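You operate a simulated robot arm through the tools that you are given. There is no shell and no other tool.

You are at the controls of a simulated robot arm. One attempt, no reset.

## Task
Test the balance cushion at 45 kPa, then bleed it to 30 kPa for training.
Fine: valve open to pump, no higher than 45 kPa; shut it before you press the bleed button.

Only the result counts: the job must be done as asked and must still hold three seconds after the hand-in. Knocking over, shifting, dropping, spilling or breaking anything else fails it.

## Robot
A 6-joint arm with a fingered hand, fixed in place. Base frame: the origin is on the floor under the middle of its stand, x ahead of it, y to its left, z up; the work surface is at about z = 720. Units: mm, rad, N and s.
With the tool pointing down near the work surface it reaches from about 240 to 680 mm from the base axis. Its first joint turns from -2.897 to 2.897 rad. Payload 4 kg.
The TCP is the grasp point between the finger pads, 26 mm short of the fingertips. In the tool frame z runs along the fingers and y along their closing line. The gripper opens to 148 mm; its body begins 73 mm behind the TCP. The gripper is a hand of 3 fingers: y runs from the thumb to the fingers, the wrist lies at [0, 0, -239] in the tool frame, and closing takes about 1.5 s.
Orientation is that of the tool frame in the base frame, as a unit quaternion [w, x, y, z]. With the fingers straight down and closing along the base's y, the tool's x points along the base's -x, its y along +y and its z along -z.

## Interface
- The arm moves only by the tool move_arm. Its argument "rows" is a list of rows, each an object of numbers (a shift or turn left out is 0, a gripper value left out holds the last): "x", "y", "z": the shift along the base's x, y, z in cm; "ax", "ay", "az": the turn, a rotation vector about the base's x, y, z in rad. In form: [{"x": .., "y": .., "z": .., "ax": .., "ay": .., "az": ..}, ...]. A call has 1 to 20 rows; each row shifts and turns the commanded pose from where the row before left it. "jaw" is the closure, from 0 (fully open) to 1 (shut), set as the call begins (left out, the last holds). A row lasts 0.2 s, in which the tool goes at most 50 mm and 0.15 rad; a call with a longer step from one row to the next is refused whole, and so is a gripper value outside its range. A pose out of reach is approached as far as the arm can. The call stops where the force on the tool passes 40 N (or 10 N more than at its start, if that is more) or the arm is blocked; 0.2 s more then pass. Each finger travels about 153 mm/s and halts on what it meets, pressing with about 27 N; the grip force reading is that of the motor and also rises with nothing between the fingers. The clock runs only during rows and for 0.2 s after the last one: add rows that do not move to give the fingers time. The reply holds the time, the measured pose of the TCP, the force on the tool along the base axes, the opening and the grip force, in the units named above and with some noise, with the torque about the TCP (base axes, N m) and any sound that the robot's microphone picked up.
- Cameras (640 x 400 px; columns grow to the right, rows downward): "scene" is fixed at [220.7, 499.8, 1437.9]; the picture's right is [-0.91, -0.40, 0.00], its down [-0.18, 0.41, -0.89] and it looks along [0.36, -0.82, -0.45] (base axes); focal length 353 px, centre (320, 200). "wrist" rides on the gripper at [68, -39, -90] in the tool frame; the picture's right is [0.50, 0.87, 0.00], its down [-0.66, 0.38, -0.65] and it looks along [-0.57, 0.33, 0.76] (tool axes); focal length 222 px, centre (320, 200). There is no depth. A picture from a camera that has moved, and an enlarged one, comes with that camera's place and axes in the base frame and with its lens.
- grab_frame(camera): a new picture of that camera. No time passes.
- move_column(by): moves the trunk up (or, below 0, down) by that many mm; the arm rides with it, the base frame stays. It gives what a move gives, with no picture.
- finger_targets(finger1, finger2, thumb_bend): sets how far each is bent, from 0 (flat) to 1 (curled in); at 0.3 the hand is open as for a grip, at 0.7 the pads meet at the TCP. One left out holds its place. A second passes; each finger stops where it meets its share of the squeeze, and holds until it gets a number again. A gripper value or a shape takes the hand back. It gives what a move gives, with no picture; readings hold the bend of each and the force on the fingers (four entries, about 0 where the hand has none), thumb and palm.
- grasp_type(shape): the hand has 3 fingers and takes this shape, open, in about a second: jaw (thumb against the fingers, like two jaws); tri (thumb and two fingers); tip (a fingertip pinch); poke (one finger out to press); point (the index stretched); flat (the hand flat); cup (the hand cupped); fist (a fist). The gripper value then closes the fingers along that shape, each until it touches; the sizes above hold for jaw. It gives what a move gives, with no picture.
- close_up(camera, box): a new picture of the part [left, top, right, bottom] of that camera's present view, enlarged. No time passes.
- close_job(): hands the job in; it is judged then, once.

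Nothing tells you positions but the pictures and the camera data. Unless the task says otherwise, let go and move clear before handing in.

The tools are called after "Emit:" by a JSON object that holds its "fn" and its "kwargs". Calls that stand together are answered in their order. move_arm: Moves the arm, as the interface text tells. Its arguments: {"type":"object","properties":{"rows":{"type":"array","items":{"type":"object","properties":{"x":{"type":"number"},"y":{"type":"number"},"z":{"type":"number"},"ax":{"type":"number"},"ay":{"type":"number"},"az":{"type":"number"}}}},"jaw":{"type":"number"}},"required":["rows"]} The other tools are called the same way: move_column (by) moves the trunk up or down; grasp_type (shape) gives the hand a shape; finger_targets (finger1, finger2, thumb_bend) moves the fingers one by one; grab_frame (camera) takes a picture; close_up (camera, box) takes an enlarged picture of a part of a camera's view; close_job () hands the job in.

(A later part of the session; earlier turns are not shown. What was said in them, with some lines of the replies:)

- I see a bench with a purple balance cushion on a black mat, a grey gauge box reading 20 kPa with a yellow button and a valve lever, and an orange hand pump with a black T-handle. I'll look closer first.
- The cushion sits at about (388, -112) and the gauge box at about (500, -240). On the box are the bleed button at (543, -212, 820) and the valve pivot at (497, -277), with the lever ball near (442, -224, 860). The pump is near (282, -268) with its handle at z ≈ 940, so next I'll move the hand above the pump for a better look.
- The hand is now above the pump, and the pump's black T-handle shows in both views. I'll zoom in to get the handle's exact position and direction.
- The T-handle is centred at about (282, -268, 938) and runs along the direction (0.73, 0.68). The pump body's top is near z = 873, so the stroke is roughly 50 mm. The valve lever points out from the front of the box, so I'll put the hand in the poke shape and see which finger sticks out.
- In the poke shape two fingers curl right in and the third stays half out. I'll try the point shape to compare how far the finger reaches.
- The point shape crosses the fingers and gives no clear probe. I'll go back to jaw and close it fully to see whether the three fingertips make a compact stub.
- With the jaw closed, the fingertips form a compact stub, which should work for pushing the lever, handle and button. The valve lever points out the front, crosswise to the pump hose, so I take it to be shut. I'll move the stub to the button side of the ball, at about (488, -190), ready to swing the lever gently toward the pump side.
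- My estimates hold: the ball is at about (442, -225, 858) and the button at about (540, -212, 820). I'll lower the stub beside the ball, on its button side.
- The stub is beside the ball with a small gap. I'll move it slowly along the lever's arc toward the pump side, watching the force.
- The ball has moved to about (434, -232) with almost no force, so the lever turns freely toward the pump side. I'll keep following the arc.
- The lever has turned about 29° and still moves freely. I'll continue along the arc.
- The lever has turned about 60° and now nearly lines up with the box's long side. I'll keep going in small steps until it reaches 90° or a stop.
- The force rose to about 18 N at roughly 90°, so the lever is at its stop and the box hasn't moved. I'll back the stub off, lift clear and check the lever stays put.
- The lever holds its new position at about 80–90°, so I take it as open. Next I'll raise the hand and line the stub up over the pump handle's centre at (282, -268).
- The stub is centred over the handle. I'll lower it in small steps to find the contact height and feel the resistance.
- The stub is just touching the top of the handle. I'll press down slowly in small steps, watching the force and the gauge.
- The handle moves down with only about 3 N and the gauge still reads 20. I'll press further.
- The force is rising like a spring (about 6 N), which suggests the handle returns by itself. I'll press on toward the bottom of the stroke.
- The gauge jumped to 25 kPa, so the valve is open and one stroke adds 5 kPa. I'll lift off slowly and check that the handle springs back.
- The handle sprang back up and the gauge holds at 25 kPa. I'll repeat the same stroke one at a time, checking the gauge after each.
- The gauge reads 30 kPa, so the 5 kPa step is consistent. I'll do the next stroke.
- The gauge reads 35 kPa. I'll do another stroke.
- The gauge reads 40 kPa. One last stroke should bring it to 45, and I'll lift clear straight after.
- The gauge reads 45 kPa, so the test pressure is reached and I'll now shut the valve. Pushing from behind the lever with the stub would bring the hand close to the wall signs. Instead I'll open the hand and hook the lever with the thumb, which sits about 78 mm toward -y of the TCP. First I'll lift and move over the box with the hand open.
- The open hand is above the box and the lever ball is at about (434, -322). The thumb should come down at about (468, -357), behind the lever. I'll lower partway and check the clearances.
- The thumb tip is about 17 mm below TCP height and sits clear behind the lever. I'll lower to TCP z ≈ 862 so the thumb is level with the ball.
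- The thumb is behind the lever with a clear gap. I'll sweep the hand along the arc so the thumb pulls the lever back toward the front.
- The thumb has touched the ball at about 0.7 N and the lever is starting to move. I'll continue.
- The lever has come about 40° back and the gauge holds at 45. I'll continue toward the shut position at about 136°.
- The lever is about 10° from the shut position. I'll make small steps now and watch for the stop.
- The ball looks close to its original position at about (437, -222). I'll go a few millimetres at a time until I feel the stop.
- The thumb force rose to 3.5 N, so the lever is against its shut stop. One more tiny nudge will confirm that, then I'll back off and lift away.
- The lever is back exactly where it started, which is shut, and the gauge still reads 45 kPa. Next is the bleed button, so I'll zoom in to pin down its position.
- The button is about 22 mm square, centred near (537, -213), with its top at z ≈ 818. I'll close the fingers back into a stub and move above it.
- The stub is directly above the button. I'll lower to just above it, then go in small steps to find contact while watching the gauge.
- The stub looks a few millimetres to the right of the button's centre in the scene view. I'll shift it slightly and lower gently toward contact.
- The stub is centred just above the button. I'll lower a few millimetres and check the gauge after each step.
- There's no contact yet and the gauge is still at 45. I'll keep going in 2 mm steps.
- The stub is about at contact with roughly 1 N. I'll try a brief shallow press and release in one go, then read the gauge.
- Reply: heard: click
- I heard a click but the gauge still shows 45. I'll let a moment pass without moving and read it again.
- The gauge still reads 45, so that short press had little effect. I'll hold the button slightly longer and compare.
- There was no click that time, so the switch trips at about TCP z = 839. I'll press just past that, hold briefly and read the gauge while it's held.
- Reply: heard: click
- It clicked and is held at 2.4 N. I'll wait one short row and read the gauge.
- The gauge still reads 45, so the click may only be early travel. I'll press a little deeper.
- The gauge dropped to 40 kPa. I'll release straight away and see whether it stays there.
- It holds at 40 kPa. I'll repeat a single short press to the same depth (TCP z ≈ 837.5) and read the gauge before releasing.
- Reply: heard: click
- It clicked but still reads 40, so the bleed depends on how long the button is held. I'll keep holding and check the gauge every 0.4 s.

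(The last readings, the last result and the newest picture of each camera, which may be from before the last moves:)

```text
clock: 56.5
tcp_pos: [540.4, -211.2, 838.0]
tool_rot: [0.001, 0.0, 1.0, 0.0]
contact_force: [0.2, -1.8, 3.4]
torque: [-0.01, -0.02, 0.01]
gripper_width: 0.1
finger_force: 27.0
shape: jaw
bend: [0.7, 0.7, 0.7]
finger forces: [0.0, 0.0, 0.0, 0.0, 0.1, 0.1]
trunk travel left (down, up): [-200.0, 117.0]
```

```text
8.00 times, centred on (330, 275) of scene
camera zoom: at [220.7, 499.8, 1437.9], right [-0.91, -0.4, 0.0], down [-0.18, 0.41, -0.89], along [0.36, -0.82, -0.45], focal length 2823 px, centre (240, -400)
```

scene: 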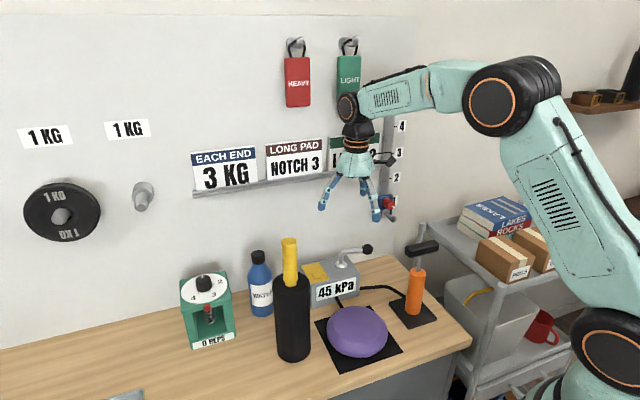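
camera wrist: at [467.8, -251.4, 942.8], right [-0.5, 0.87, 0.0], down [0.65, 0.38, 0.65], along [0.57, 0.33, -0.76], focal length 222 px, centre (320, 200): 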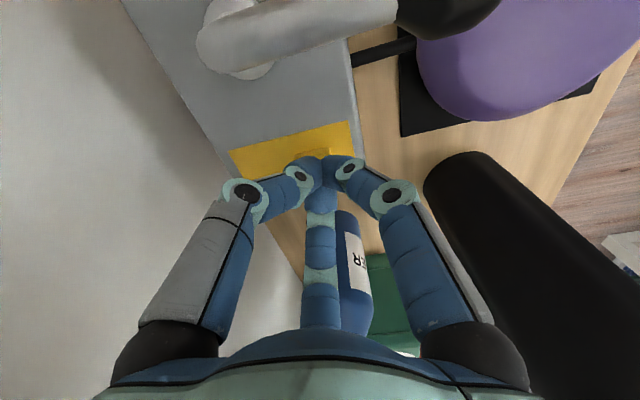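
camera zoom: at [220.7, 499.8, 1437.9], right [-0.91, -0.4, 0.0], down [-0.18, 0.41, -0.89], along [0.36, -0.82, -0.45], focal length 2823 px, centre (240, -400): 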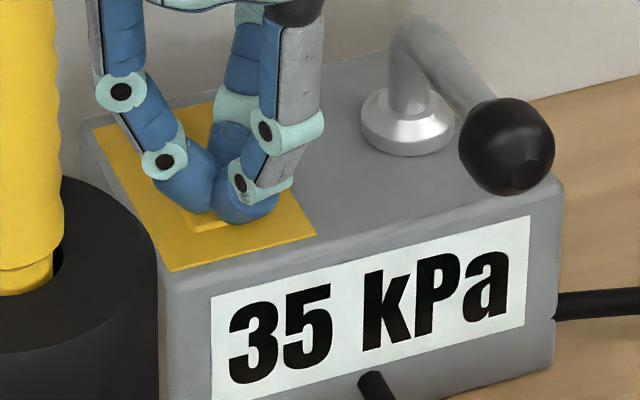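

The gauge reads 35 kPa. I'll release now, check it stays, and then repeat the same press pattern for the last 5 kPa.

Emit:
{"fn": "move_arm", "kwargs": {"rows": [{"z": 0.6}]}}

Emit:
{"fn": "close_up", "kwargs": {"camera": "scene", "box": [295, 250, 365, 300]}}

```text
clock: 56.9
tcp_pos: [541.8, -211.8, 842.5]
tool_rot: [0.001, -0.001, 1.0, 0.0]
contact_force: [0.1, 0.2, -0.3]
torque: [-0.02, -0.03, 0.01]
gripper_width: 0.0
finger_force: 27.3
shape: jaw
bend: [0.7, 0.7, 0.7]
finger forces: [0.0, 0.1, 0.0, 0.1, 0.0, 0.0]
trunk travel left (down, up): [-200.0, 117.0]
```

```text
8.00 times, centred on (330, 275) of scene
camera zoom: at [220.7, 499.8, 1437.9], right [-0.91, -0.4, 0.0], down [-0.18, 0.41, -0.89], along [0.36, -0.82, -0.45], focal length 2823 px, centre (240, -400)
```

zoom: 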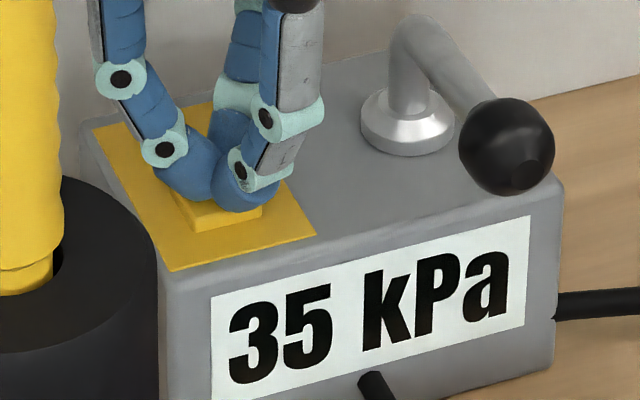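

It holds at 35 kPa with the button released. I'll press again the same way.

Emit:
{"fn": "move_arm", "kwargs": {"rows": [{"z": -0.6}]}}

Emit:
{"fn": "close_up", "kwargs": {"camera": "scene", "box": [295, 250, 365, 300]}}

```text
clock: 57.3
tcp_pos: [540.7, -213.1, 838.0]
tool_rot: [0.002, -0.001, 1.0, 0.0]
contact_force: [-1.1, 1.1, 2.3]
torque: [0.01, 0.0, 0.0]
gripper_width: 0.3
finger_force: 27.6
shape: jaw
bend: [0.7, 0.7, 0.7]
finger forces: [0.0, 0.0, 0.0, 0.0, 0.1, 0.0]
trunk travel left (down, up): [-200.0, 117.0]
heard: click
```

```text
8.00 times, centred on (330, 275) of scene
camera zoom: at [220.7, 499.8, 1437.9], right [-0.91, -0.4, 0.0], down [-0.18, 0.41, -0.89], along [0.36, -0.82, -0.45], focal length 2823 px, centre (240, -400)
```

zoom: 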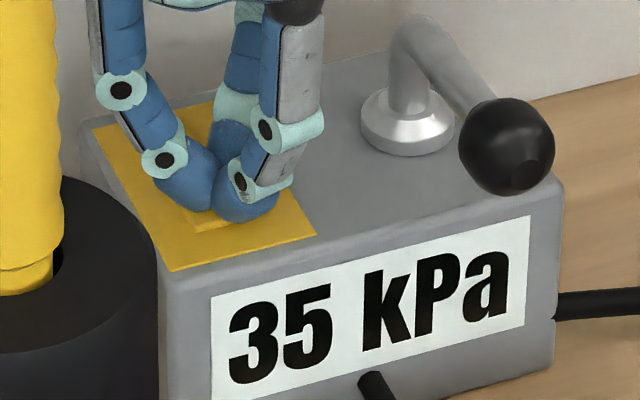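

It clicked and still reads 35. I'll hold for one more short row and check.

Emit:
{"fn": "move_arm", "kwargs": {"rows": [{}]}}

Emit:
{"fn": "close_up", "kwargs": {"camera": "scene", "box": [295, 250, 365, 300]}}

```text
clock: 57.7
tcp_pos: [541.8, -211.6, 837.8]
tool_rot: [0.002, 0.001, 1.0, 0.0]
contact_force: [-0.5, 1.4, 2.0]
torque: [-0.01, 0.04, -0.01]
gripper_width: 0.0
finger_force: 26.9
shape: jaw
bend: [0.7, 0.7, 0.7]
finger forces: [0.0, 0.0, 0.0, 0.1, 0.0, 0.0]
trunk travel left (down, up): [-200.0, 117.0]
```

```text
8.00 times, centred on (330, 275) of scene
camera zoom: at [220.7, 499.8, 1437.9], right [-0.91, -0.4, 0.0], down [-0.18, 0.41, -0.89], along [0.36, -0.82, -0.45], focal length 2823 px, centre (240, -400)
```

zoom: 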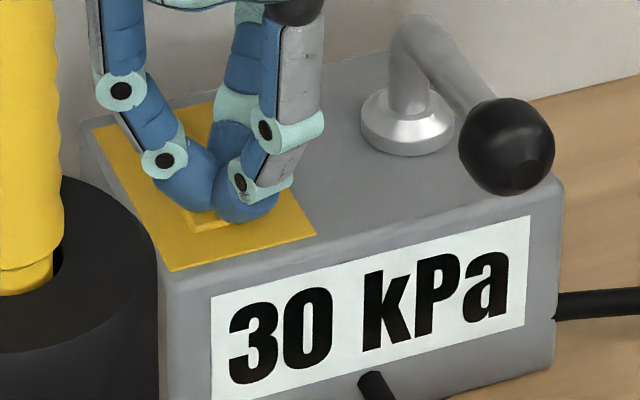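

The gauge reads 30 kPa, the target. I'll release right away and lift clear.

Emit:
{"fn": "move_arm", "kwargs": {"rows": [{"z": 1.0}, {"z": 3}, {"z": 4}, {"z": 4}, {}]}}

Emit:
{"fn": "close_up", "kwargs": {"camera": "scene", "box": [285, 220, 445, 330]}}

```text
clock: 58.9
tcp_pos: [539.9, -211.1, 958.2]
tool_rot: [0.0, 0.0, 1.0, 0.0]
contact_force: [0.4, -0.2, -0.3]
torque: [0.0, -0.01, 0.0]
gripper_width: 0.2
finger_force: 27.3
shape: jaw
bend: [0.7, 0.7, 0.7]
finger forces: [0.1, 0.0, 0.0, 0.0, 0.0, 0.0]
trunk travel left (down, up): [-200.0, 117.0]
```

```text
3.64 times, centred on (365, 275) of scene
camera zoom: at [220.7, 499.8, 1437.9], right [-0.91, -0.4, 0.0], down [-0.18, 0.41, -0.89], along [0.36, -0.82, -0.45], focal length 1283 px, centre (156, -73)
```

zoom: 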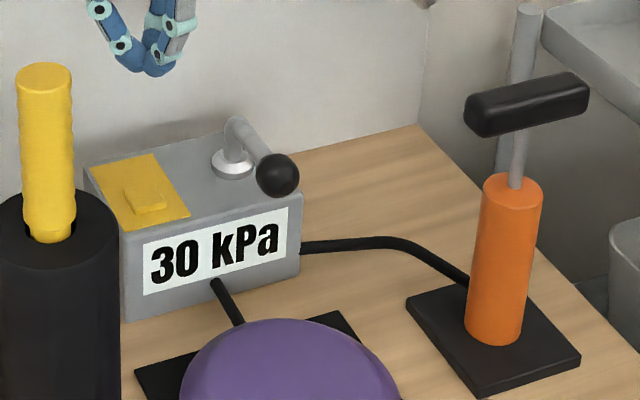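

The gauge reads 30 kPa, the valve is shut and the button is out. I'll back away and wait a few seconds to check that it holds.

Emit:
{"fn": "move_arm", "kwargs": {"rows": [{"z": 4}, {"x": -3, "y": 0, "z": 4}, {"x": -4}, {"x": -4}, {}, {}, {}, {}, {}, {}, {}, {}, {}, {}, {}, {}]}}

Emit:
{"fn": "grab_frame", "kwargs": {"camera": "scene"}}

Emit:
{"fn": "close_up", "kwargs": {"camera": "scene", "box": [285, 220, 445, 330]}}

```text
clock: 62.3
tcp_pos: [430.7, -209.8, 1037.7]
tool_rot: [0.0, -0.001, 1.0, 0.0]
contact_force: [-1.1, 0.3, 0.1]
torque: [0.01, 0.01, 0.02]
gripper_width: 0.0
finger_force: 27.6
shape: jaw
bend: [0.7, 0.7, 0.7]
finger forces: [0.0, 0.0, 0.0, 0.0, 0.0, 0.0]
trunk travel left (down, up): [-200.0, 117.0]
```

```text
taken
```

scene: 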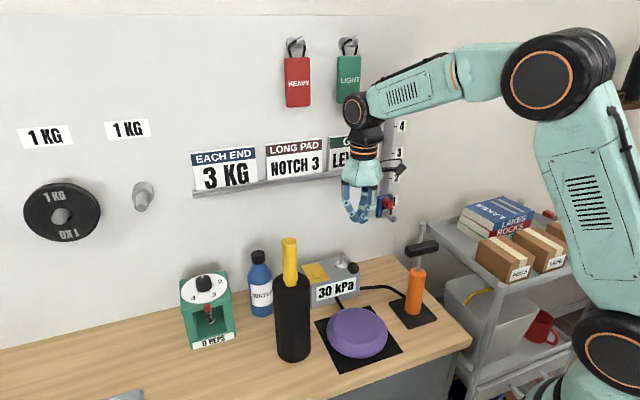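

```text
3.64 times, centred on (365, 275) of scene
camera zoom: at [220.7, 499.8, 1437.9], right [-0.91, -0.4, 0.0], down [-0.18, 0.41, -0.89], along [0.36, -0.82, -0.45], focal length 1283 px, centre (156, -73)
```

zoom: 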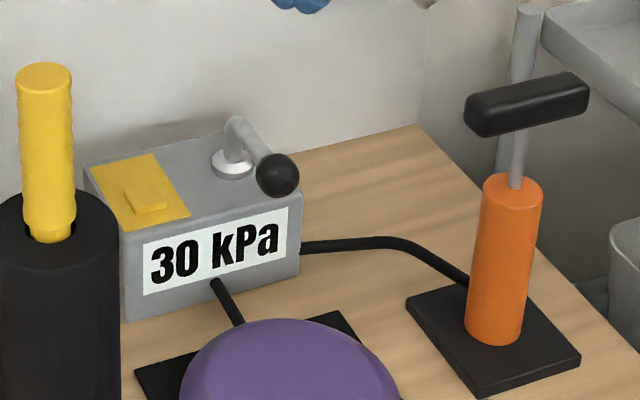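

The gauge has held at 30 kPa for over three seconds with the valve shut. Nothing else has moved and the hand is clear, so I'm handing the job in.

Emit:
{"fn": "close_job", "kwargs": {}}

```text
The job is handed in.
```

The balance cushion was tested at 45 kPa and is now bled to 30 kPa, and I've handed the job in. The hand-in reply gave no verdict.

- **Pumping:** I opened the valve and gave the pump five strokes of 5 kPa each. The gauge stopped at 45 kPa and never read higher.
- **Valve:** I turned the lever back to its shut stop before touching the bleed button.
- **Bleeding:** The button releases air while it is held down. I used short presses and let go as soon as the gauge showed 30.
- **Hold:** The gauge stayed at 30 kPa for more than three seconds before hand-in. Nothing else on the bench looked moved, and the hand was clear.
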